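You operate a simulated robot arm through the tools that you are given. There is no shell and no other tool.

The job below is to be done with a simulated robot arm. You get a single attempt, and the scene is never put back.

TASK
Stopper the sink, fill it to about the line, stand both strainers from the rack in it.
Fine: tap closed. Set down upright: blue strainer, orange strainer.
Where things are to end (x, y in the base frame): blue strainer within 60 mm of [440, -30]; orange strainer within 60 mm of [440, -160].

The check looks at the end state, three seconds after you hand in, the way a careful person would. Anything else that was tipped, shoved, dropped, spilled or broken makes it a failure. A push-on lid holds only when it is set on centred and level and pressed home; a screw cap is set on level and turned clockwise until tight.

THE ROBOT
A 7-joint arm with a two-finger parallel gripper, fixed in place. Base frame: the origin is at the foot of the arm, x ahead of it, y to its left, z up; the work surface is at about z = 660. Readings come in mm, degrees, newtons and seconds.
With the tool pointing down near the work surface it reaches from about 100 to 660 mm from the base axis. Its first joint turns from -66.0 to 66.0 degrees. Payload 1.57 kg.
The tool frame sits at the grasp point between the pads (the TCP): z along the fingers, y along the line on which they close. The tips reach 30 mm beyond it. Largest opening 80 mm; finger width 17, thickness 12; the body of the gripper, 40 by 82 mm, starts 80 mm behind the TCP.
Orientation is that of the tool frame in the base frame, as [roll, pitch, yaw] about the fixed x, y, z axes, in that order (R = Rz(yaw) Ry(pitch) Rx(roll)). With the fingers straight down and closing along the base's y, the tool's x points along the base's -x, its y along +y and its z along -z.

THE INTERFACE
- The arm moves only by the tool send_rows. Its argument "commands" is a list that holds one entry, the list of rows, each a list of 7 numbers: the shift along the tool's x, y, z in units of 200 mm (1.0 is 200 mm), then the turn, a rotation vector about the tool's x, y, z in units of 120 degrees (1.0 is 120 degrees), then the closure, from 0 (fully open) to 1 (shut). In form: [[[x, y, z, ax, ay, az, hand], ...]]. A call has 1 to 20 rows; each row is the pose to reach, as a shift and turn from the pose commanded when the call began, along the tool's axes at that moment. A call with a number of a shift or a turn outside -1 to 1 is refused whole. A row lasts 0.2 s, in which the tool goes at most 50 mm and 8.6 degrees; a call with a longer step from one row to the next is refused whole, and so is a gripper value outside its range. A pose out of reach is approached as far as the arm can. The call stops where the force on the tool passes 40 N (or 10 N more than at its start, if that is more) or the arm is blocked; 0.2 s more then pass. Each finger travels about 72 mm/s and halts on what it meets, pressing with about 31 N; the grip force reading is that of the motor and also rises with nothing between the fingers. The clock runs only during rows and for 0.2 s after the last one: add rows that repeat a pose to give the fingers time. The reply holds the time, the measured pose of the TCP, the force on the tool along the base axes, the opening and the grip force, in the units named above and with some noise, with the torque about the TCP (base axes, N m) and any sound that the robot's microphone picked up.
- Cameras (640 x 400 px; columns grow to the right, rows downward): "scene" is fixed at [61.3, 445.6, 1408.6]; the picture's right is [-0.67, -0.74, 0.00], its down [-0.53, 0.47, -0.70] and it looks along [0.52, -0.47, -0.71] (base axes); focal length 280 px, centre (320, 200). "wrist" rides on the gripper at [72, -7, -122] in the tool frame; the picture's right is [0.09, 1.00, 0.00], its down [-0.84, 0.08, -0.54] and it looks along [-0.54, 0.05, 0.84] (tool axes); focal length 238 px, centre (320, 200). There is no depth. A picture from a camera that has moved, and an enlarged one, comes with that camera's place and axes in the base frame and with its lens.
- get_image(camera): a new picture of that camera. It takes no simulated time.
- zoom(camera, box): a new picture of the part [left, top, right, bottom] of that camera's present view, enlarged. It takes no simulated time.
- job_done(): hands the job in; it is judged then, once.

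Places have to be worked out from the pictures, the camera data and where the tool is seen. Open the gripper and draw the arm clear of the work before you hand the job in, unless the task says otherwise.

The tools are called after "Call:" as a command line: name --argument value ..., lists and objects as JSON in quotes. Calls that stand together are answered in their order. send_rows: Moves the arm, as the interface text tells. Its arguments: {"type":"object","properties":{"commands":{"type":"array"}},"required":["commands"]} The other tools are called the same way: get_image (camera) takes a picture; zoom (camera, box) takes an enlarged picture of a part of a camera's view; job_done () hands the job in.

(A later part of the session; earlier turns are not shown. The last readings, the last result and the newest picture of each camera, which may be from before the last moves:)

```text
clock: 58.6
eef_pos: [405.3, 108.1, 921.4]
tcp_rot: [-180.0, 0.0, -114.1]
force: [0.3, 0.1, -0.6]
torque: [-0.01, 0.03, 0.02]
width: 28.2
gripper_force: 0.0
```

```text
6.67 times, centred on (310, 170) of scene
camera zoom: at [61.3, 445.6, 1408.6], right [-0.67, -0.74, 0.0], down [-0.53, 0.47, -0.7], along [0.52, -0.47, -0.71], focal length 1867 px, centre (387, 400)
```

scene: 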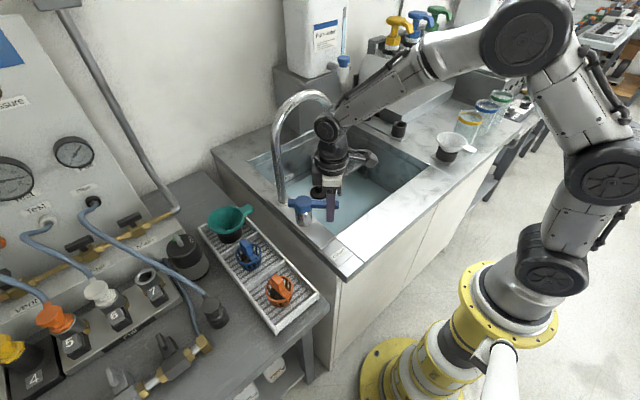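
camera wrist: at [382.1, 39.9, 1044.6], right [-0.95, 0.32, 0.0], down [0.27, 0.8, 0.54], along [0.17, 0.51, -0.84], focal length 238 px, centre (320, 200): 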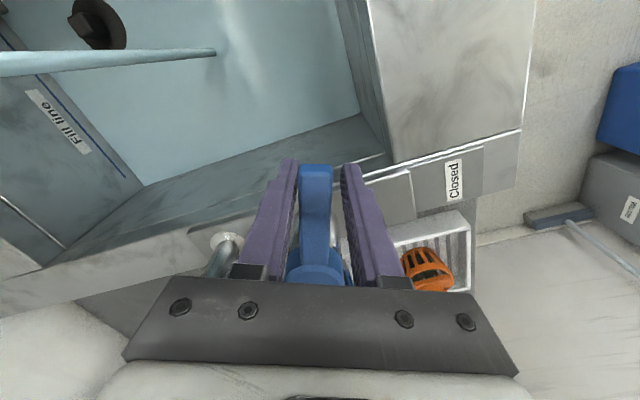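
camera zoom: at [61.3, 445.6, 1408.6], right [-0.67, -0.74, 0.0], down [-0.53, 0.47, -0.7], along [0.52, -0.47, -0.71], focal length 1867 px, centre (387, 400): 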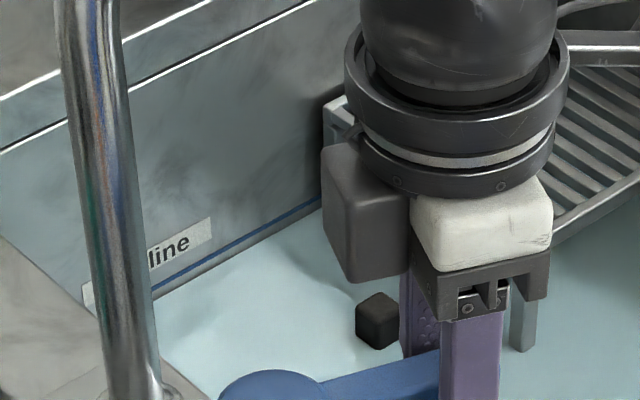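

About 7 mm-equivalents remain (36 px at ~5 px/s). I'll hold 4 more seconds and check again before closing.

Call:
send_rows --commands '[[[0, 0, 0, 0, 0, 0, 0.65], [0, 0, 0, 0, 0, 0, 0.65], [0, 0, 0, 0, 0, 0, 0.65], [0, 0, 0, 0, 0, 0, 0.65], [0, 0, 0, 0, 0, 0, 0.65], [0, 0, 0, 0, 0, 0, 0.65], [0, 0, 0, 0, 0, 0, 0.65], [0, 0, 0, 0, 0, 0, 0.65], [0, 0, 0, 0, 0, 0, 0.65], [0, 0, 0, 0, 0, 0, 0.65], [0, 0, 0, 0, 0, 0, 0.65], [0, 0, 0, 0, 0, 0, 0.65], [0, 0, 0, 0, 0, 0, 0.65], [0, 0, 0, 0, 0, 0, 0.65], [0, 0, 0, 0, 0, 0, 0.65], [0, 0, 0, 0, 0, 0, 0.65], [0, 0, 0, 0, 0, 0, 0.65], [0, 0, 0, 0, 0, 0, 0.65], [0, 0, 0, 0, 0, 0, 0.65]]]'

Call:
zoom --camera "wrist" --box '[80, 140, 176, 200]'

Call:
zoom --camera "scene" --box '[280, 140, 340, 200]'

```text
clock: 62.6
eef_pos: [405.5, 108.0, 922.2]
tcp_rot: [-180.0, 0.0, -114.0]
force: [0.4, -1.1, -0.1]
torque: [0.0, -0.03, 0.02]
width: 28.1
gripper_force: 0.0
```

```text
6.67 times, centred on (128, 170) of wrist
camera zoom: at [382.0, 39.8, 1044.3], right [-0.95, 0.32, 0.0], down [0.27, 0.8, 0.54], along [0.17, 0.51, -0.84], focal length 1589 px, centre (1600, 400)
```

zoom: 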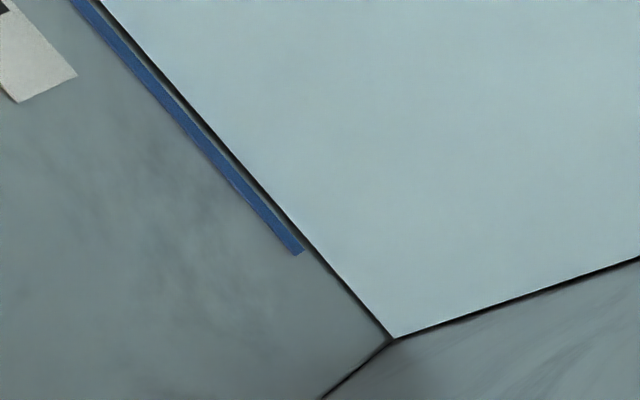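

```text
6.67 times, centred on (310, 170) of scene
camera zoom: at [61.3, 445.6, 1408.6], right [-0.67, -0.74, 0.0], down [-0.53, 0.47, -0.7], along [0.52, -0.47, -0.71], focal length 1867 px, centre (387, 400)
```

zoom: 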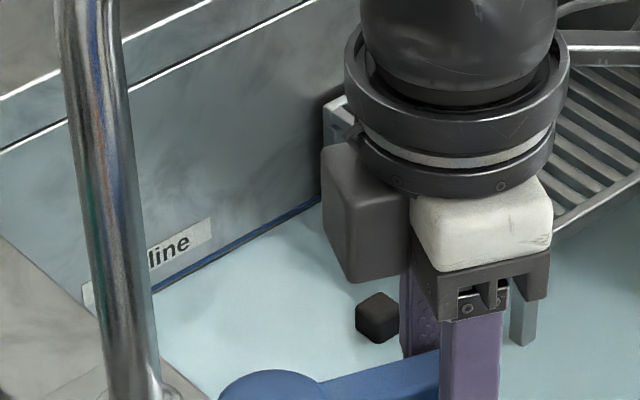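

About 17 px (≈3–4 mm) remain; closing will take ~1.7 s and the strainers will displace a little. I'll narrow the fingers on the lever, hold ~1 s, then swing it back along its arc to closed.

Call:
send_rows --commands '[[[0, 0, 0, 0, 0, 0, 0.7], [0, 0, 0, 0, 0, 0, 0.74], [0, 0, 0, 0, 0, 0, 0.74], [0, 0, 0, 0, 0, 0, 0.74], [-0.0032, 0.0454, 0, 0, 0, 0.0667, 0.74], [-0.0126, 0.0899, 0, 0, 0, 0.1333, 0.74], [-0.0282, 0.1326, 0, 0, 0, 0.2, 0.74], [-0.0495, 0.1727, 0, 0, 0, 0.2667, 0.74], [-0.0763, 0.2095, 0, 0, 0, 0.3333, 0.74], [-0.1079, 0.2423, 0, 0, 0, 0.4, 0.74], [-0.1437, 0.2703, 0, 0, 0, 0.4667, 0.74], [-0.1831, 0.293, 0, 0, 0, 0.5333, 0.74], [-0.2039, 0.3023, 0, 0, 0, 0.5667, 0.74], [-0.2039, 0.3023, 0, 0, 0, 0.5667, 0.74]]]'

Call:
get_image --camera "wrist"

Call:
get_image --camera "scene"

```text
clock: 65.6
eef_pos: [365.5, 169.4, 922.7]
tcp_rot: [-180.0, 0.0, 177.9]
force: [0.1, 0.0, 0.1]
torque: [-0.01, -0.01, 0.01]
width: 20.9
gripper_force: 0.7
```

```text
taken
camera wrist: at [294.6, 165.6, 1044.2], right [-0.06, 1.0, 0.0], down [0.84, 0.05, 0.54], along [0.54, 0.03, -0.84], focal length 238 px, centre (320, 200)
```

wrist: 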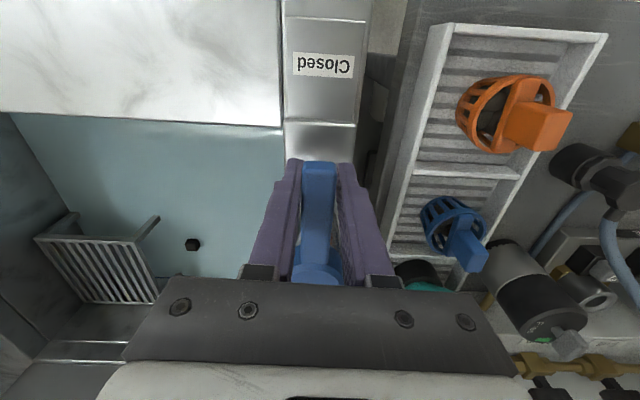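

```text
taken
```

scene: 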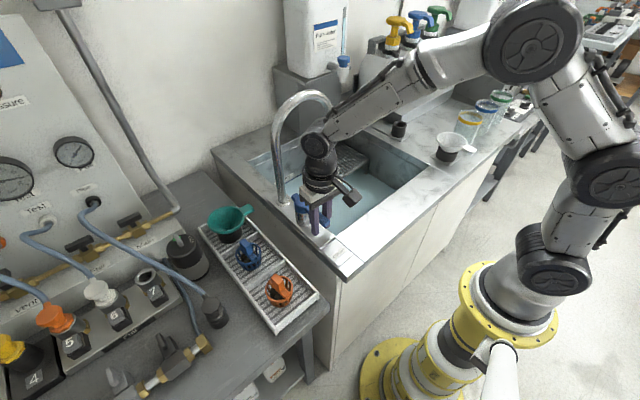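

No stream shows any more. I'll nudge the lever gently a few degrees further towards closed to be sure it is against its stop.

Call:
send_rows --commands '[[[0, 0.0057, 0, 0, 0, 0.0083, 0.74], [-0.0001, 0.0114, 0, 0, 0, 0.0167, 0.74], [-0.0003, 0.017, 0, 0, 0, 0.025, 0.74], [-0.0003, 0.017, 0, 0, 0, 0.025, 0.74]]]'

Call:
zoom --camera "wrist" --box '[240, 30, 400, 290]'

Call:
zoom --camera "scene" --box '[270, 90, 370, 230]'

```text
clock: 66.6
eef_pos: [367.0, 172.5, 921.7]
tcp_rot: [179.9, 0.1, 175.1]
force: [3.6, -6.9, 0.4]
torque: [0.11, 0.06, 0.1]
width: 26.9
gripper_force: 3.2
```

```text
1.54 times, centred on (320, 160) of wrist
camera zoom: at [294.7, 172.4, 1044.0], right [-0.01, 1.0, 0.0], down [0.84, 0.01, 0.54], along [0.54, 0.0, -0.84], focal length 367 px, centre (320, 262)
```

zoom: 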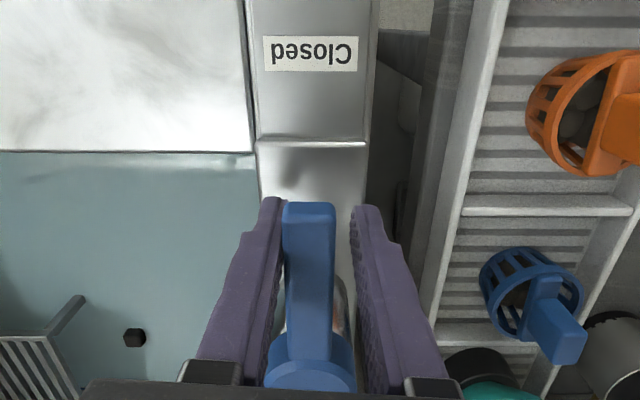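

```text
2.86 times, centred on (320, 160) of scene
camera zoom: at [61.3, 445.4, 1408.7], right [-0.67, -0.74, 0.0], down [-0.53, 0.47, -0.7], along [0.52, -0.47, -0.71], focal length 800 px, centre (320, 314)
```

zoom: 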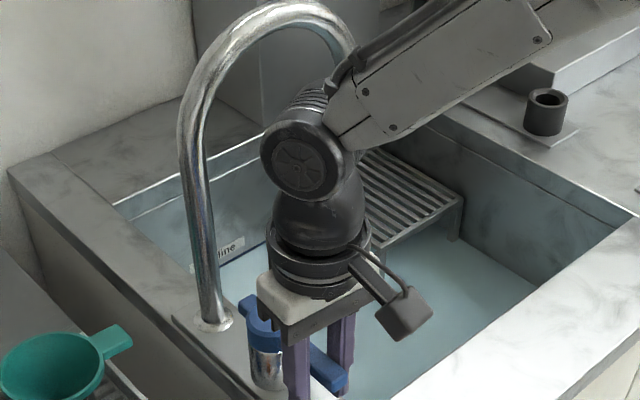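

The lever is hard against its closed stop (finger deflected, -7 N) and no water runs. I'll centre back, open the fingers and lift clear.

Call:
send_rows --commands '[[[0, -0.012, 0, 0, 0, -0.0167, 0.6], [0, -0.014, 0, 0, 0, -0.02, 0.5], [0, -0.014, 0, 0, 0, -0.02, 0.5], [0, -0.014, -0.15, 0, 0, -0.02, 0.5], [0, -0.014, -0.35, 0, 0, -0.02, 0.5], [0, -0.014, -0.55, 0, 0, -0.02, 0.5], [0, -0.014, -0.7, 0, 0, -0.02, 0.5], [0, -0.014, -0.7, 0, 0, -0.02, 0.5]]]'

Call:
get_image --camera "wrist"

Call:
get_image --camera "scene"

Call:
zoom --camera "scene" --box '[260, 90, 360, 220]'

```text
clock: 68.4
eef_pos: [364.9, 170.7, 1060.4]
tcp_rot: [180.0, -0.1, 177.4]
force: [0.0, 0.5, 1.2]
torque: [-0.01, 0.01, -0.01]
width: 40.0
gripper_force: 0.1
```

```text
taken
camera wrist: at [294.0, 167.9, 1183.1], right [-0.05, 1.0, 0.0], down [0.84, 0.04, 0.54], along [0.54, 0.03, -0.84], focal length 238 px, centre (320, 200)
```

wrist: 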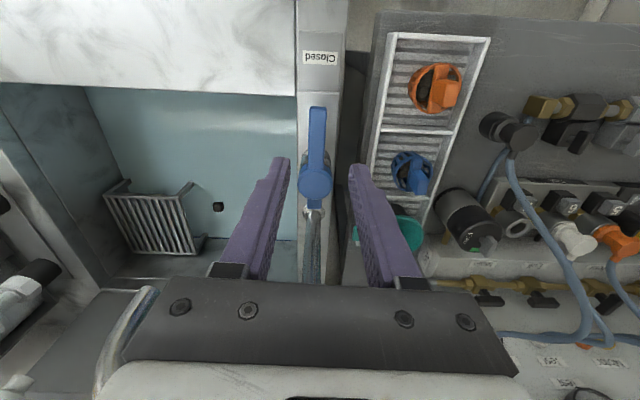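

```text
taken
```

scene: 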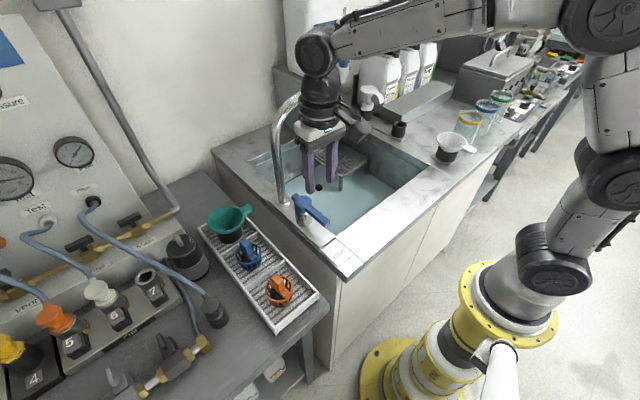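

```text
3.08 times, centred on (310, 155) of scene
camera zoom: at [61.2, 445.6, 1408.6], right [-0.67, -0.74, 0.0], down [-0.53, 0.47, -0.7], along [0.52, -0.47, -0.71], focal length 862 px, centre (351, 338)
```

zoom: 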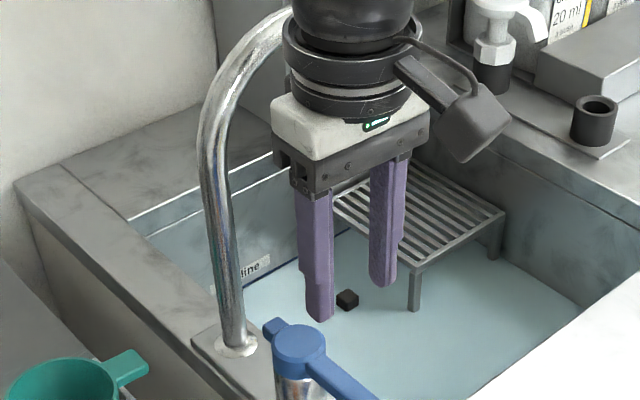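

Tap closed, level close to the line. Now I'll move over the rack (squaring the yaw back to 180°) to view the strainers closely.

Call:
send_rows --commands '[[[-0.03, 0.14, 0, 0, 0, -0.0218, 0.4], [-0.06, 0.3, 0, 0, 0, -0.0218, 0.3], [-0.1, 0.46, 0, 0, 0, -0.0218, 0.2], [-0.13, 0.6, 0, 0, 0, -0.0218, 0.0], [-0.1453, 0.6573, 0, 0, 0, -0.0218, 0.0], [-0.1453, 0.6573, 0, 0, 0, -0.0218, 0.0]]]'

Call:
get_image --camera "wrist"

Call:
get_image --camera "scene"

```text
clock: 69.8
eef_pos: [402.2, 300.9, 1060.5]
tcp_rot: [-180.0, 0.0, -179.8]
force: [0.3, 0.3, 0.7]
torque: [-0.01, 0.01, 0.01]
width: 80.0
gripper_force: 0.0
```

```text
taken
camera wrist: at [330.8, 293.8, 1183.2], right [-0.09, 1.0, 0.0], down [0.84, 0.08, 0.54], along [0.54, 0.05, -0.84], focal length 238 px, centre (320, 200)
```

wrist: 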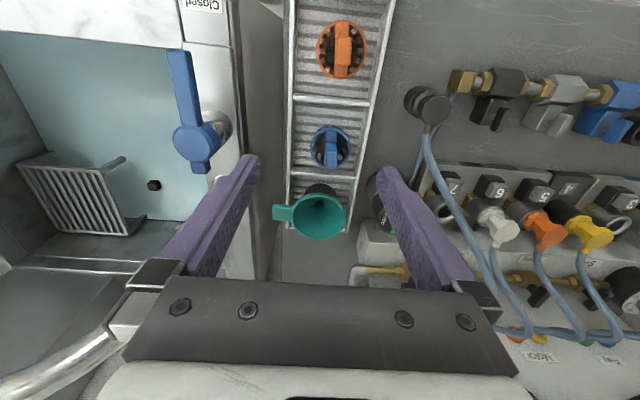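

```text
taken
```

scene: 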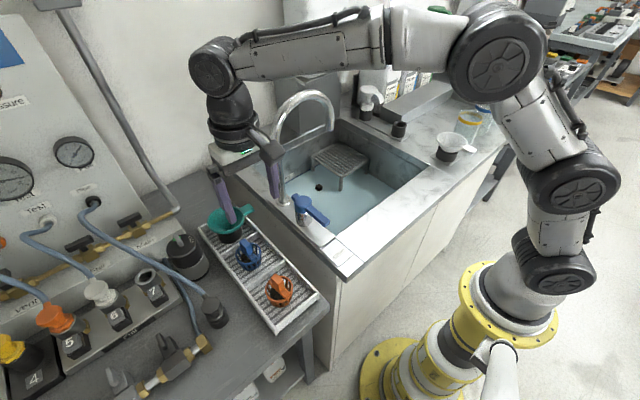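

Both strainers are in view from above. Zooming on each to find the handle blocks.

Call:
zoom --camera "wrist" --box '[282, 100, 378, 190]'

Call:
zoom --camera "wrist" --box '[290, 5, 394, 95]'

Call:
zoom --camera "scene" --box '[220, 225, 310, 315]'

```text
4.44 times, centred on (330, 145) of wrist
camera zoom: at [330.8, 293.8, 1183.2], right [-0.09, 1.0, 0.0], down [0.84, 0.08, 0.54], along [0.54, 0.05, -0.84], focal length 1059 px, centre (276, 444)
```

zoom: 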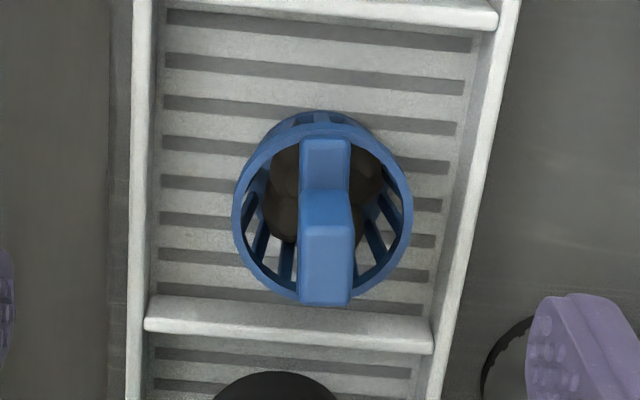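

```text
4.44 times, centred on (342, 50) of wrist
camera zoom: at [330.8, 293.8, 1183.2], right [-0.09, 1.0, 0.0], down [0.84, 0.08, 0.54], along [0.54, 0.05, -0.84], focal length 1059 px, centre (222, 867)
```

zoom: 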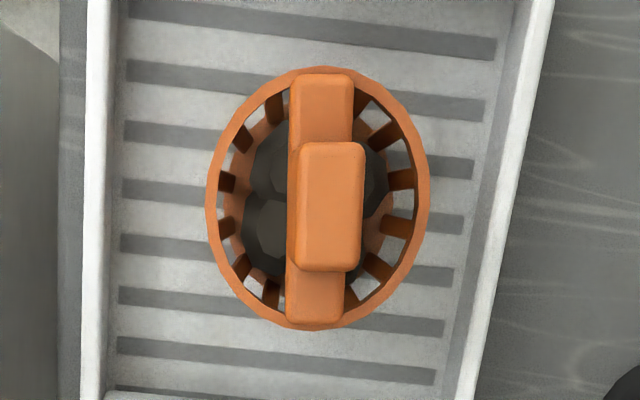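

```text
4.44 times, centred on (265, 270) of scene
camera zoom: at [61.3, 445.6, 1408.6], right [-0.67, -0.74, 0.0], down [-0.53, 0.47, -0.7], along [0.52, -0.47, -0.71], focal length 1244 px, centre (564, -111)
```

zoom: 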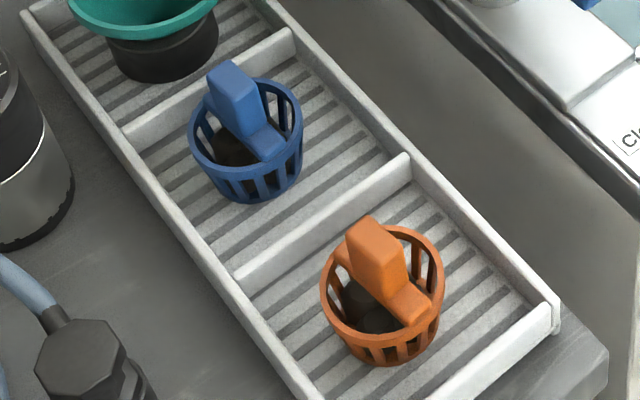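

The handle blocks are bars about 13 mm thick in y, so closing along y suits. Blue block top is near (450, 319.5, ~898). I'll go above it to z 960 and re-measure.

Call:
send_rows --commands '[[[-0.08, 0.03, 0.1, 0, 0, 0, 0.3], [-0.16, 0.06, 0.25, 0, 0, 0, 0.4], [-0.24, 0.093, 0.4, 0, 0, 0, 0.4], [-0.24, 0.093, 0.5, 0, 0, 0, 0.4], [-0.24, 0.093, 0.5, 0, 0, 0, 0.4]]]'

Call:
get_image --camera "wrist"

Call:
zoom --camera "wrist" --box '[260, 90, 380, 190]'

Call:
zoom --camera "scene" --box '[200, 190, 290, 280]'

```text
clock: 71.0
eef_pos: [450.3, 318.2, 960.9]
tcp_rot: [180.0, -0.1, 180.0]
force: [0.8, -0.3, 0.6]
torque: [0.03, 0.02, 0.01]
width: 48.3
gripper_force: 0.0
```

```text
taken
camera wrist: at [379.0, 312.4, 1083.2], right [-0.09, 1.0, 0.0], down [0.84, 0.08, 0.54], along [0.54, 0.05, -0.84], focal length 238 px, centre (320, 200)
```

wrist: 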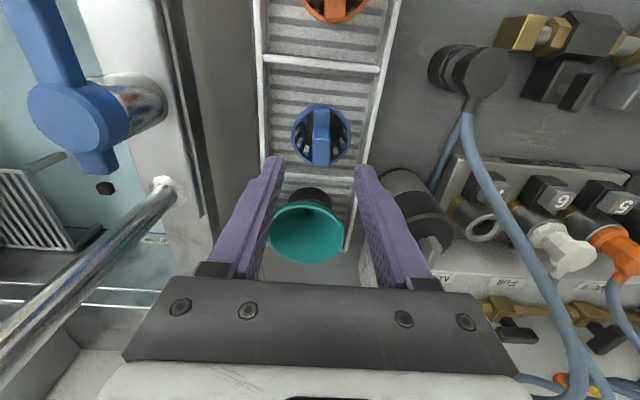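

```text
4.00 times, centred on (320, 140) of wrist
camera zoom: at [379.0, 312.4, 1083.2], right [-0.09, 1.0, 0.0], down [0.84, 0.08, 0.54], along [0.54, 0.05, -0.84], focal length 953 px, centre (320, 440)
```

zoom: 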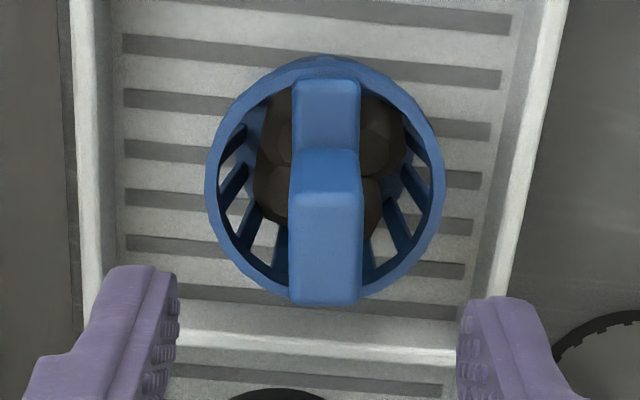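

```text
4.44 times, centred on (245, 235) of scene
camera zoom: at [61.3, 445.6, 1408.6], right [-0.67, -0.74, 0.0], down [-0.53, 0.47, -0.7], along [0.52, -0.47, -0.71], focal length 1244 px, centre (653, 44)
```

zoom: 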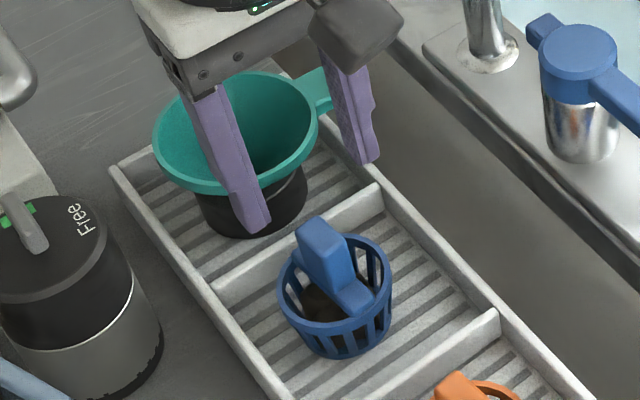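

The blue block centre is at (450.5, 320), top ~900 with the bar top at ~870. I'll descend so the tips stop just above the bar level, then close on the block.

Call:
send_rows --commands '[[[0, 0.008, 0.1, 0, 0, 0, 0.4], [0, 0.008, 0.2, 0, 0, 0, 0.4], [0, 0.008, 0.27, 0, 0, 0, 0.4], [0, 0.008, 0.3, 0, 0, 0, 0.4], [0, 0.008, 0.3, 0, 0, 0, 0.4]]]'

Call:
zoom --camera "wrist" --box '[260, 90, 380, 190]'

Call:
zoom --camera "scene" --box '[215, 210, 295, 280]'

```text
clock: 72.2
eef_pos: [451.8, 319.5, 901.1]
tcp_rot: [180.0, -0.1, -179.9]
force: [0.5, -0.1, -0.3]
torque: [0.02, -0.01, -0.01]
width: 47.9
gripper_force: 0.2
```

```text
4.00 times, centred on (320, 140) of wrist
camera zoom: at [378.9, 313.5, 1023.6], right [-0.09, 1.0, 0.0], down [0.84, 0.08, 0.54], along [0.54, 0.05, -0.84], focal length 953 px, centre (320, 440)
```

zoom: 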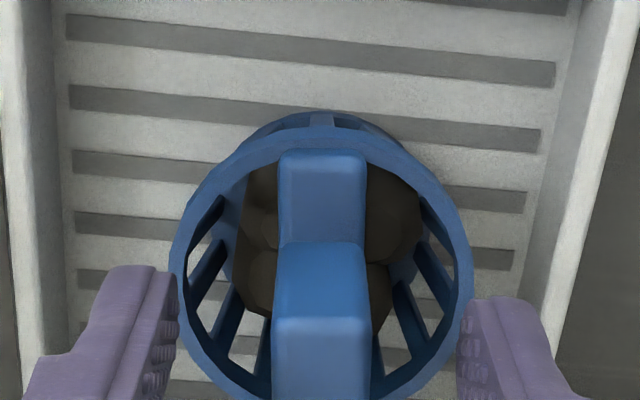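

```text
5.71 times, centred on (255, 245) of scene
camera zoom: at [61.3, 445.6, 1408.6], right [-0.67, -0.74, 0.0], down [-0.53, 0.47, -0.7], along [0.52, -0.47, -0.71], focal length 1600 px, centre (691, -57)
```

zoom: 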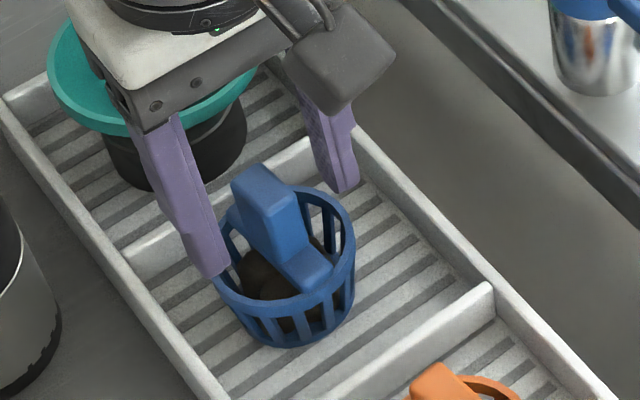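

Block spans z 866–897, so I'll go 3 mm lower (tips ~868) and close fully.

Call:
send_rows --commands '[[[0, 0, 0.015, 0, 0, 0, 0.4], [0, 0, 0.015, 0, 0, 0, 0.6], [0, 0, 0.015, 0, 0, 0, 0.8], [0, 0, 0.015, 0, 0, 0, 1.0], [0, 0, 0.015, 0, 0, 0, 1.0], [0, 0, 0.015, 0, 0, 0, 1.0], [0, 0, 0.015, 0, 0, 0, 1.0]]]'

Call:
zoom --camera "wrist" --box '[260, 90, 380, 190]'

```text
clock: 73.8
eef_pos: [449.6, 320.2, 899.0]
tcp_rot: [-179.9, 0.1, -179.9]
force: [0.7, -0.4, 0.4]
torque: [0.01, 0.02, -0.02]
width: 14.6
gripper_force: 30.9
```

```text
4.00 times, centred on (320, 140) of wrist
camera zoom: at [378.2, 313.8, 1021.0], right [-0.09, 1.0, 0.0], down [0.84, 0.08, 0.54], along [0.54, 0.05, -0.84], focal length 953 px, centre (320, 440)
```

zoom: 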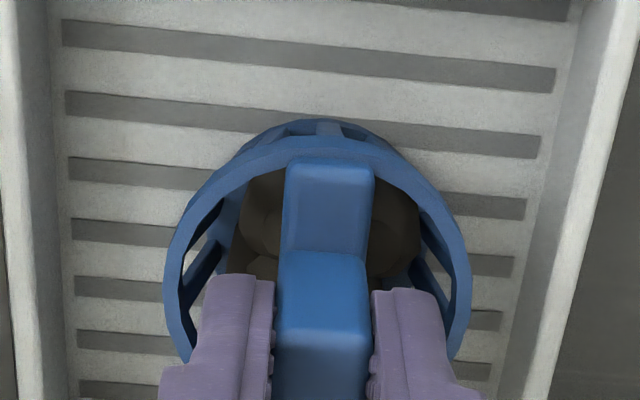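

Gripped at 14.6 mm with 31 N. Lifting gently, then up to ~1060 to clear the tap lever.

Call:
send_rows --commands '[[[0, 0, -0.02, 0, 0, 0, 1.0], [0, 0, -0.06, 0, 0, 0, 1.0], [0, 0, -0.14, 0, 0, 0, 1.0], [0, 0, -0.26, 0, 0, 0, 1.0], [0, 0, -0.4, 0, 0, 0, 1.0], [0, 0, -0.56, 0, 0, 0, 1.0], [0, 0, -0.7, 0, 0, 0, 1.0], [0, 0, -0.81, 0, 0, 0, 1.0], [0, 0, -0.81, 0, 0, 0, 1.0]]]'

Call:
get_image --camera "wrist"

Call:
get_image --camera "scene"

```text
clock: 75.8
eef_pos: [448.9, 321.1, 1062.1]
tcp_rot: [-180.0, -0.1, -179.9]
force: [0.1, 0.4, -0.7]
torque: [0.02, 0.01, -0.02]
width: 14.8
gripper_force: 30.8
```

```text
taken
camera wrist: at [377.8, 315.0, 1183.8], right [-0.09, 1.0, 0.0], down [0.84, 0.08, 0.54], along [0.54, 0.05, -0.84], focal length 238 px, centre (320, 200)
```

wrist: 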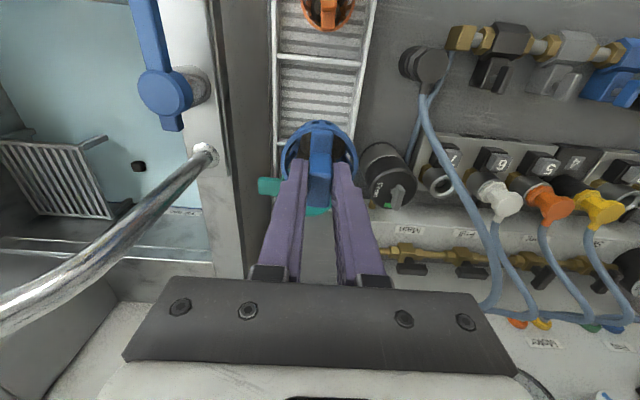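

```text
taken
```

scene: 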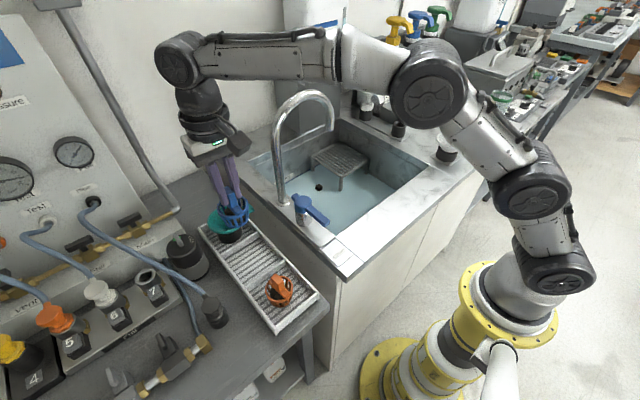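

Blue strainer lifted and hanging upright. I'll bring it around the near side of the tap (x ≈ 370) at the same height.

Call:
send_rows --commands '[[[0.06, -0.05, 0, 0, 0, 0, 1.0], [0.17, -0.14, 0, 0, 0, 0, 1.0], [0.29, -0.25, 0, 0, 0, 0, 1.0], [0.37, -0.4, 0, 0, 0, 0, 1.0], [0.395, -0.57, 0, 0, 0, 0, 1.0], [0.395, -0.75, 0, 0, 0, 0, 1.0], [0.395, -0.9, 0, 0, 0, 0, 1.0], [0.395, -0.98, 0, 0, 0, 0, 1.0], [0.395, -0.98, 0, 0, 0, 0, 1.0]]]'

Call:
get_image --camera "scene"

```text
clock: 77.8
eef_pos: [369.3, 123.0, 1062.3]
tcp_rot: [180.0, 0.0, -179.8]
force: [0.5, 0.7, -0.9]
torque: [-0.01, -0.01, 0.02]
width: 14.9
gripper_force: 31.2
```

```text
taken
```

scene: 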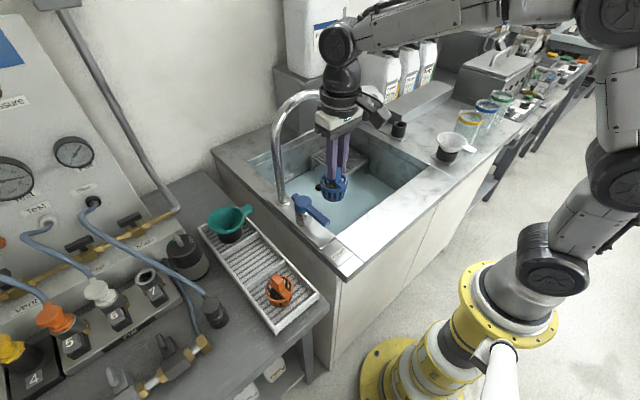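

Clear of the tap. Now over the sink to about (425, -50), turning the tool 72° so the wrist camera stays inside the sink area instead of over the front ledge.

Call:
send_rows --commands '[[[0, -0.1, 0, 0, 0, -0.0667, 1.0], [0, -0.22, 0, 0, 0, -0.1333, 1.0], [-0.02, -0.34, 0, 0, 0, -0.2, 1.0], [-0.06, -0.46, 0, 0, 0, -0.2667, 1.0], [-0.11, -0.57, 0, 0, 0, -0.3333, 1.0], [-0.16, -0.67, 0, 0, 0, -0.4, 1.0], [-0.2, -0.76, 0, 0, 0, -0.4667, 1.0], [-0.24, -0.83, 0, 0, 0, -0.5333, 1.0], [-0.28, -0.865, 0, 0, 0, -0.6, 1.0], [-0.28, -0.865, 0, 0, 0, -0.6, 1.0]]]'

Call:
get_image --camera "scene"

Call:
get_image --camera "wrist"

```text
clock: 80.0
eef_pos: [426.9, -48.3, 1061.2]
tcp_rot: [180.0, 0.1, -107.8]
force: [-0.5, 0.5, -0.4]
torque: [0.01, -0.01, -0.01]
width: 14.7
gripper_force: 30.7
```

```text
taken
```

scene: 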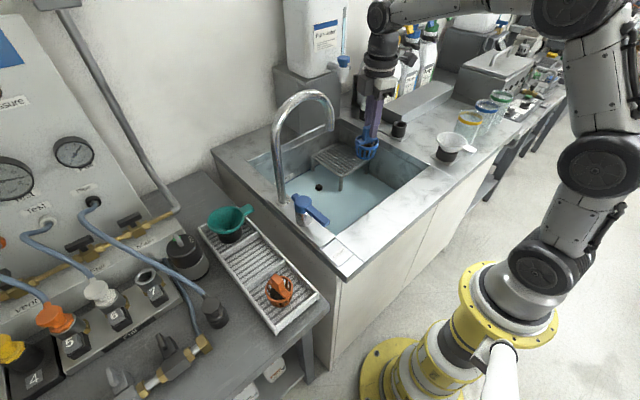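

```text
taken
camera wrist: at [411.8, -119.1, 1183.3], right [-0.98, 0.22, 0.0], down [0.18, 0.82, 0.54], along [0.12, 0.53, -0.84], focal length 238 px, centre (320, 200)
```

wrist: 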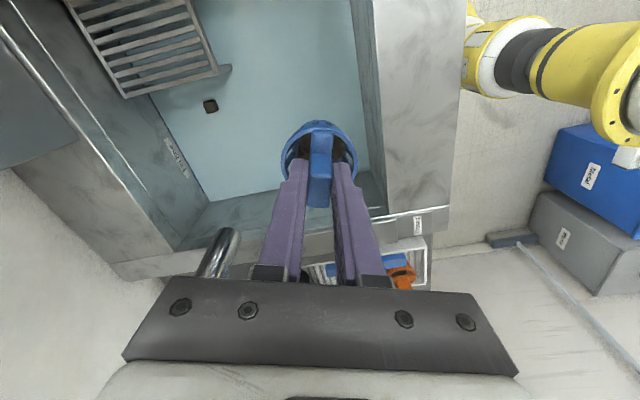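

Over the sink with the camera on the -y side. I'll descend 190 mm straight down and check clearances.

Call:
send_rows --commands '[[[-0.033, -0.005, 0.08, 0, 0, 0, 1.0], [-0.033, -0.005, 0.25, 0, 0, 0, 1.0], [-0.033, -0.005, 0.45, 0, 0, 0, 1.0], [-0.033, -0.005, 0.65, 0, 0, 0, 1.0], [-0.033, -0.005, 0.83, 0, 0, 0, 1.0], [-0.033, -0.005, 0.95, 0, 0, 0, 1.0], [-0.033, -0.005, 0.95, 0, 0, 0, 1.0]]]'

Call:
get_image --camera "scene"

Call:
get_image --camera "wrist"

```text
clock: 81.6
eef_pos: [430.0, -41.7, 872.5]
tcp_rot: [179.9, 0.0, -107.9]
force: [0.4, 0.2, -0.5]
torque: [-0.01, -0.01, 0.01]
width: 14.7
gripper_force: 31.0
```

```text
taken
```

scene: 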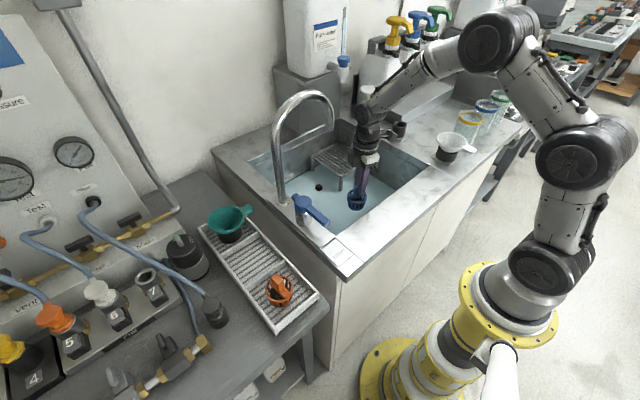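

```text
taken
camera wrist: at [414.7, -112.0, 993.3], right [-0.98, 0.22, 0.0], down [0.18, 0.82, 0.54], along [0.12, 0.53, -0.84], focal length 238 px, centre (320, 200)
```

wrist: 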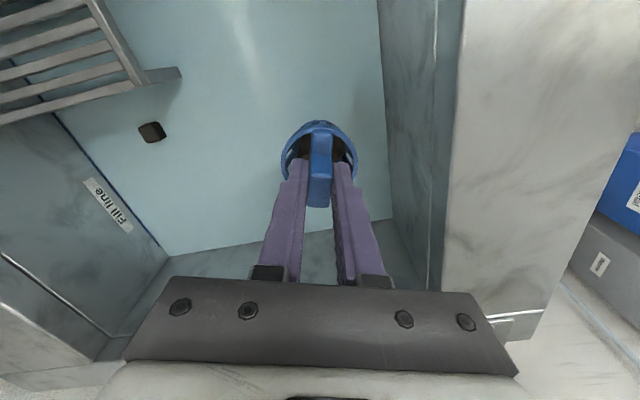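

All clear. Continue down to about z 735, slowing as the strainer enters the water.

Call:
send_rows --commands '[[[0, 0, 0.12, 0, 0, 0, 1.0], [0, 0, 0.3, 0, 0, 0, 1.0], [0, 0, 0.46, 0, 0, 0, 1.0], [0, 0, 0.56, 0, 0, 0, 1.0], [0, 0, 0.61, 0, 0, 0, 1.0], [0, 0, 0.65, 0, 0, 0, 1.0], [0, 0, 0.68, 0, 0, 0, 1.0], [0, 0, 0.68, 0, 0, 0, 1.0]]]'

Call:
get_image --camera "wrist"

Call:
zoom --camera "scene" --box '[300, 110, 430, 230]'

```text
clock: 83.4
eef_pos: [430.8, -42.3, 736.0]
tcp_rot: [-179.7, 0.1, -108.0]
force: [-0.5, 0.5, 23.9]
torque: [0.18, 0.21, -0.01]
width: 14.9
gripper_force: 30.9
```

```text
taken
camera wrist: at [415.0, -112.8, 858.1], right [-0.98, 0.22, -0.01], down [0.18, 0.82, 0.54], along [0.12, 0.53, -0.84], focal length 238 px, centre (320, 200)
```

wrist: 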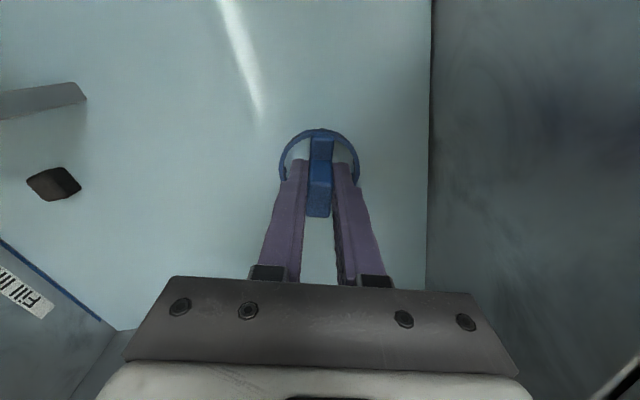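

```text
3.33 times, centred on (365, 170) of scene
camera zoom: at [60.9, 445.7, 1408.6], right [-0.67, -0.74, 0.0], down [-0.53, 0.47, -0.71], along [0.53, -0.47, -0.71], focal length 933 px, centre (170, 300)
```

zoom: 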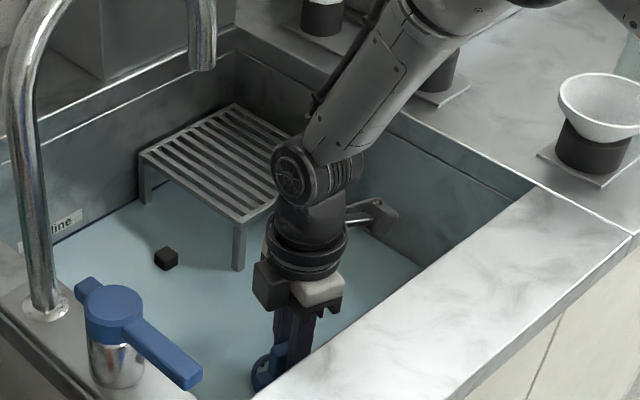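

Contact with the floor at z ≈ 736 (24 N). I'll relax ~1.5 mm and open the fingers slowly.

Call:
send_rows --commands '[[[0, 0, -0.006, 0, 0, 0, 1.0], [0, 0, -0.006, 0, 0, 0, 1.0]]]'

```text
clock: 84.0
eef_pos: [430.1, -43.8, 734.7]
tcp_rot: [-179.9, 0.0, -107.9]
force: [4.5, -1.0, 12.7]
torque: [-0.1, -0.26, 0.01]
width: 14.5
gripper_force: 30.3
```

Call:
send_rows --commands '[[[0, 0, -0.006, 0, 0, 0, 1.0], [0, 0, -0.006, 0, 0, 0, 0.9], [0, 0, -0.006, 0, 0, 0, 0.75], [0, 0, -0.006, 0, 0, 0, 0.6], [0, 0, -0.006, 0, 0, 0, 0.5], [0, 0, -0.006, 0, 0, 0, 0.5]]]'

Call:
zoom --camera "wrist" --box '[240, 100, 400, 240]'

Call:
zoom --camera "scene" --box '[320, 160, 400, 230]'

```text
clock: 85.4
eef_pos: [429.1, -43.1, 737.4]
tcp_rot: [-180.0, 0.0, -107.9]
force: [0.4, -0.9, 0.1]
torque: [0.0, -0.02, -0.03]
width: 40.0
gripper_force: 0.0
```

```text
2.86 times, centred on (320, 170) of wrist
camera zoom: at [413.8, -112.8, 859.3], right [-0.98, 0.22, 0.0], down [0.18, 0.82, 0.54], along [0.12, 0.53, -0.84], focal length 681 px, centre (320, 286)
```

zoom: 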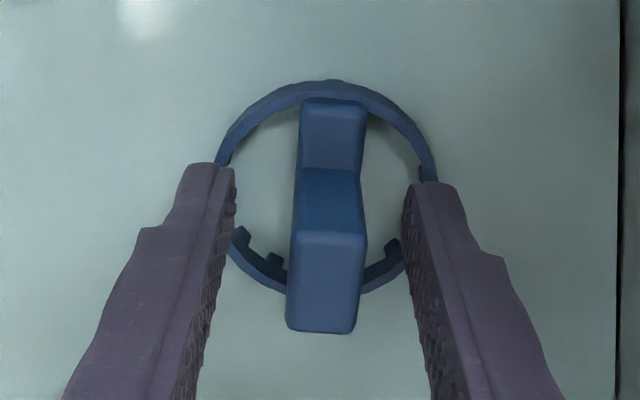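

```text
5.71 times, centred on (360, 195) of scene
camera zoom: at [61.3, 445.6, 1408.6], right [-0.67, -0.74, 0.0], down [-0.53, 0.47, -0.7], along [0.52, -0.47, -0.71], focal length 1600 px, centre (91, 229)
```

zoom: 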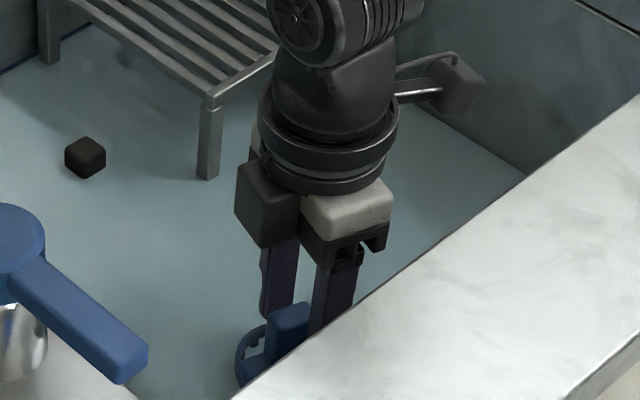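

Released and standing. Lifting straight up and checking the blue strainer.

Call:
send_rows --commands '[[[0, 0, -0.03, 0, 0, 0, 0.5], [0, 0, -0.12, 0, 0, 0, 0.5], [0, 0, -0.3, 0, 0, 0, 0.5], [0, 0, -0.5, 0, 0, 0, 0.5], [0, 0, -0.72, 0, 0, 0, 0.5], [0, 0, -0.95, 0, 0, 0, 0.5], [0, 0, -0.95, 0, 0, 0, 0.5]]]'

Call:
get_image --camera "wrist"

Call:
zoom --camera "scene" --box '[300, 120, 420, 230]'

```text
clock: 87.0
eef_pos: [428.1, -40.4, 930.1]
tcp_rot: [-180.0, 0.0, -107.9]
force: [0.4, 0.7, -0.2]
torque: [0.0, -0.02, -0.03]
width: 39.9
gripper_force: 0.0
```

```text
taken
camera wrist: at [412.6, -110.0, 1050.9], right [-0.98, 0.22, 0.0], down [0.18, 0.82, 0.54], along [0.12, 0.53, -0.84], focal length 238 px, centre (320, 200)
```

wrist: 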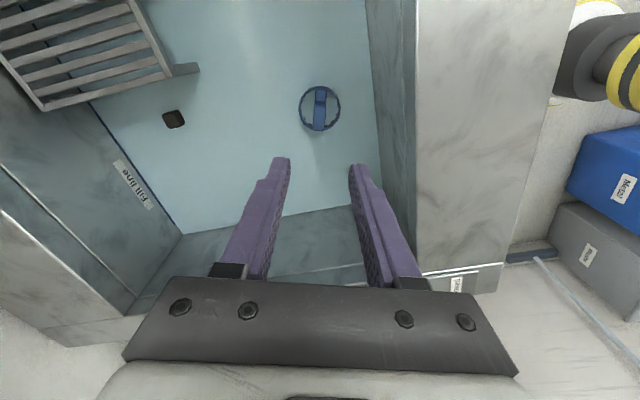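

```text
3.64 times, centred on (360, 175) of scene
camera zoom: at [61.2, 445.6, 1408.6], right [-0.67, -0.74, 0.0], down [-0.53, 0.47, -0.7], along [0.52, -0.47, -0.71], focal length 1018 px, centre (174, 291)
```

zoom: 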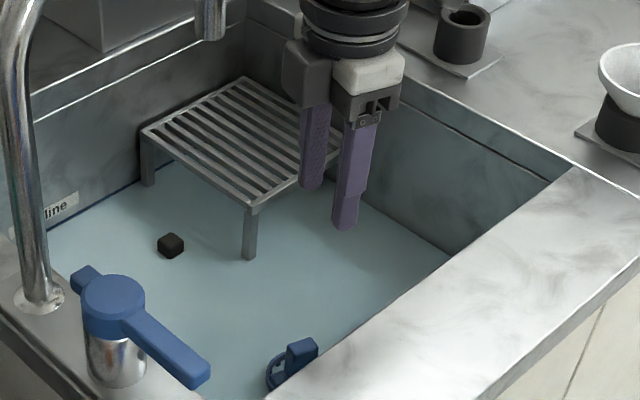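

Blue stands upright in the water near (430, -42). I'll check the water level against the line from here.

Call:
zoom --camera "wrist" --box '[90, 140, 190, 245]'

Call:
zoom --camera "scene" --box '[292, 150, 348, 190]'

```text
3.81 times, centred on (140, 192) of wrist
camera zoom: at [412.6, -110.0, 1050.9], right [-0.98, 0.22, 0.0], down [0.18, 0.82, 0.54], along [0.12, 0.53, -0.84], focal length 908 px, centre (1006, 229)
```

zoom: 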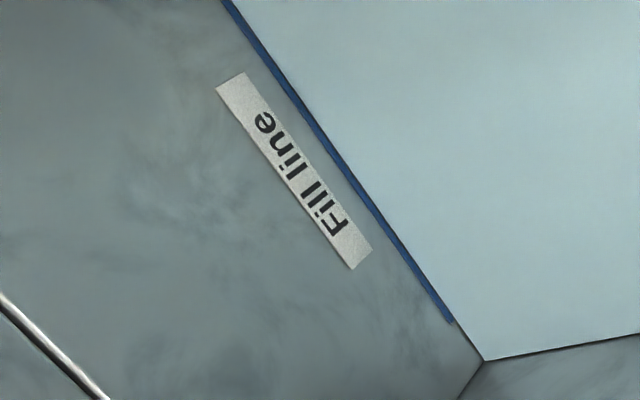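

```text
10.00 times, centred on (320, 170) of scene
camera zoom: at [61.2, 445.6, 1408.6], right [-0.67, -0.74, 0.0], down [-0.53, 0.47, -0.7], along [0.52, -0.47, -0.71], focal length 2800 px, centre (320, 500)
```

zoom: 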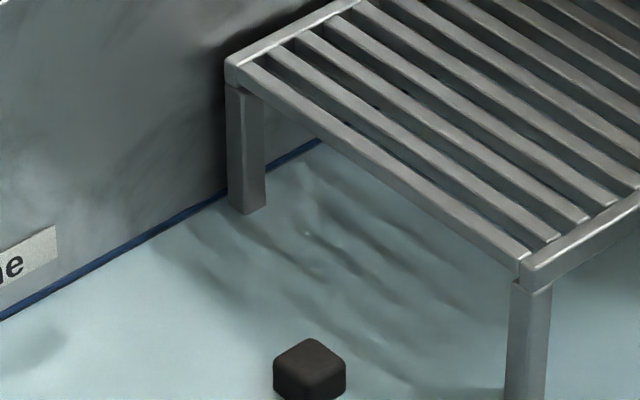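

The water is right at the fill line. Now I'll rise, turn the tool back and go round the near side of the tap towards the rack for the orange strainer.

Call:
send_rows --commands '[[[0, 0, -0.2, 0, 0, 0.0667, 0.5], [0, 0, -0.42, 0, 0, 0.1333, 0.5], [0, 0, -0.62, 0, 0, 0.2, 0.5], [-0.0565, 0.15, -0.65, 0, 0, 0.2667, 0.5], [-0.16, 0.315, -0.65, 0, 0, 0.3333, 0.5], [-0.348, 0.418, -0.65, 0, 0, 0.4, 0.5], [-0.5525, 0.4845, -0.65, 0, 0, 0.4667, 0.5], [-0.728, 0.5415, -0.65, 0, 0, 0.5333, 0.5], [-0.728, 0.5415, -0.65, 0, 0, 0.6, 0.5], [-0.728, 0.5415, -0.65, 0, 0, 0.6, 0.5]]]'

Call:
get_image --camera "wrist"

Call:
get_image --camera "scene"

```text
clock: 89.2
eef_pos: [370.6, 130.9, 1058.2]
tcp_rot: [-180.0, 0.1, 179.9]
force: [-0.3, 0.1, 0.0]
torque: [0.0, -0.02, -0.01]
width: 39.9
gripper_force: 0.0
```

```text
taken
camera wrist: at [298.5, 123.7, 1179.8], right [-0.09, 1.0, 0.0], down [0.84, 0.08, 0.54], along [0.54, 0.05, -0.84], focal length 238 px, centre (320, 200)
```

wrist: 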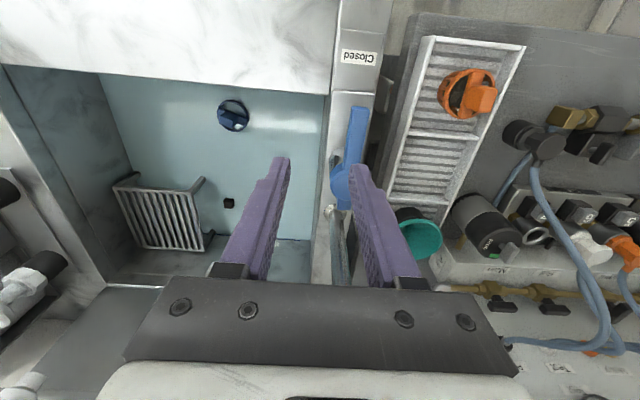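

```text
taken
```

scene: 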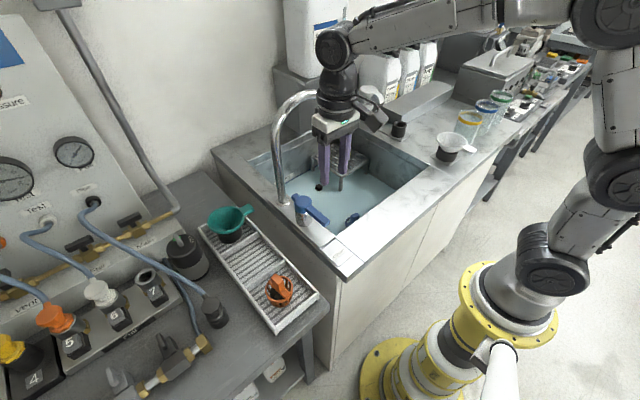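

I'll verify the blue strainer's attitude from this angle.

Call:
zoom --camera "wrist" --box '[200, 85, 264, 145]'

Call:
zoom --camera "scene" --box '[330, 200, 380, 240]'

Call:
zoom --camera "wrist" --box '[420, 50, 520, 150]'

```text
6.67 times, centred on (232, 115) of wrist
camera zoom: at [298.5, 123.7, 1179.8], right [-0.09, 1.0, 0.0], down [0.84, 0.08, 0.54], along [0.54, 0.05, -0.84], focal length 1589 px, centre (907, 767)
```

zoom: 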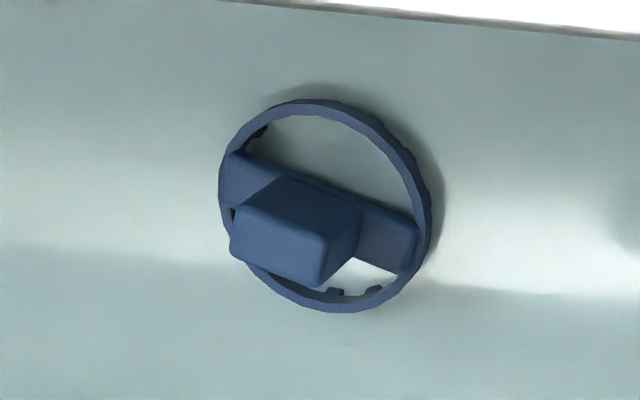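

```text
10.00 times, centred on (355, 220) of scene
camera zoom: at [61.2, 445.6, 1408.6], right [-0.67, -0.74, 0.0], down [-0.53, 0.47, -0.7], along [0.52, -0.47, -0.71], focal length 2800 px, centre (-30, 0)
```

zoom: 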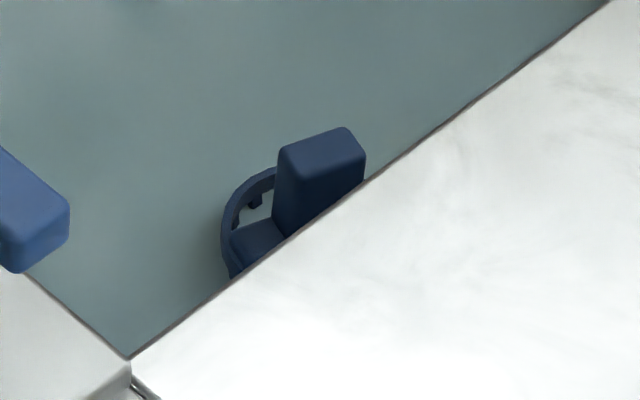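

```text
4.00 times, centred on (470, 100) of wrist
camera zoom: at [298.5, 123.7, 1179.8], right [-0.09, 1.0, 0.0], down [0.84, 0.08, 0.54], along [0.54, 0.05, -0.84], focal length 953 px, centre (-280, 600)
```

zoom: 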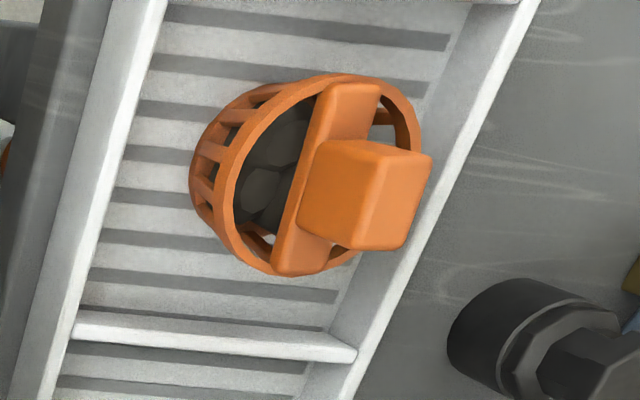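

Blue stands upright at about (426, -36). Next, move above the orange strainer's block at about (332, 317).

Call:
send_rows --commands '[[[0.02, 0.12, 0, 0, 0, 0, 0.45], [0.06, 0.32, 0, 0, 0, 0, 0.4], [0.11, 0.54, 0, 0, 0, 0, 0.4], [0.16, 0.76, 0, 0, 0, 0, 0.4], [0.193, 0.93, 0.08, 0, 0, 0, 0.4], [0.193, 0.93, 0.25, 0, 0, 0, 0.4], [0.193, 0.93, 0.42, 0, 0, 0, 0.4], [0.193, 0.93, 0.42, 0, 0, 0, 0.4]]]'

Call:
get_image --camera "wrist"

Call:
zoom --camera "wrist" --box '[260, 90, 380, 190]'

Call:
zoom --camera "scene" --box '[230, 240, 320, 330]'

```text
clock: 91.0
eef_pos: [332.4, 317.1, 972.9]
tcp_rot: [-179.9, 0.0, -179.9]
force: [0.1, 0.5, 0.8]
torque: [0.01, 0.05, -0.03]
width: 47.8
gripper_force: 0.1
```

```text
taken
camera wrist: at [260.3, 310.8, 1095.0], right [-0.09, 1.0, 0.0], down [0.84, 0.08, 0.54], along [0.54, 0.05, -0.84], focal length 238 px, centre (320, 200)
```

wrist: 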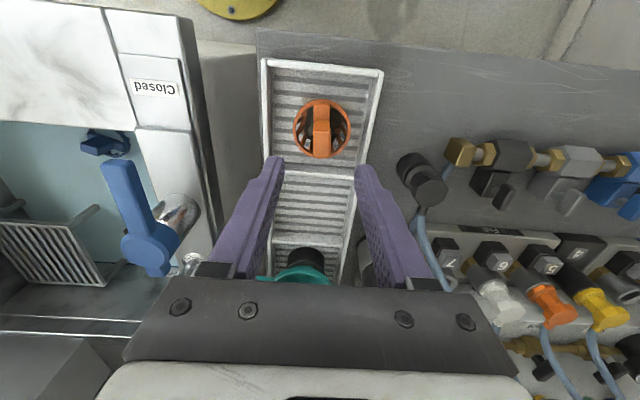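

```text
4.00 times, centred on (320, 140) of wrist
camera zoom: at [260.3, 310.8, 1095.0], right [-0.09, 1.0, 0.0], down [0.84, 0.08, 0.54], along [0.54, 0.05, -0.84], focal length 953 px, centre (320, 440)
```

zoom: 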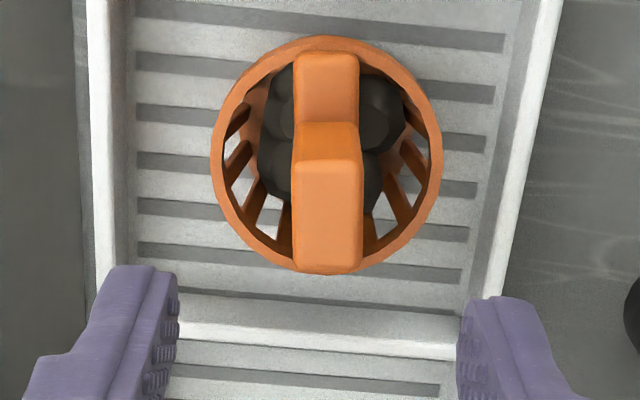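

```text
4.44 times, centred on (275, 285) of scene
camera zoom: at [61.3, 445.6, 1408.6], right [-0.67, -0.74, 0.0], down [-0.53, 0.47, -0.7], along [0.52, -0.47, -0.71], focal length 1244 px, centre (520, -178)
```

zoom: 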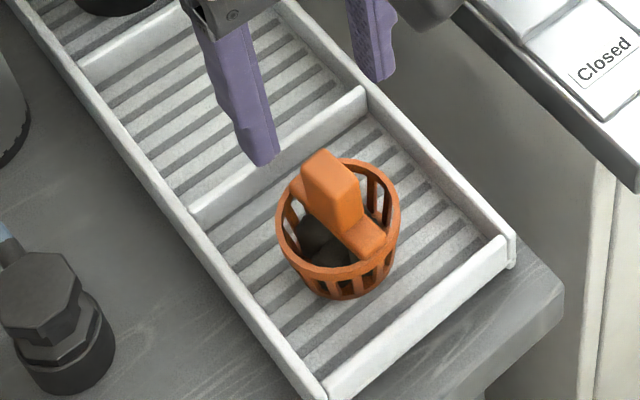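

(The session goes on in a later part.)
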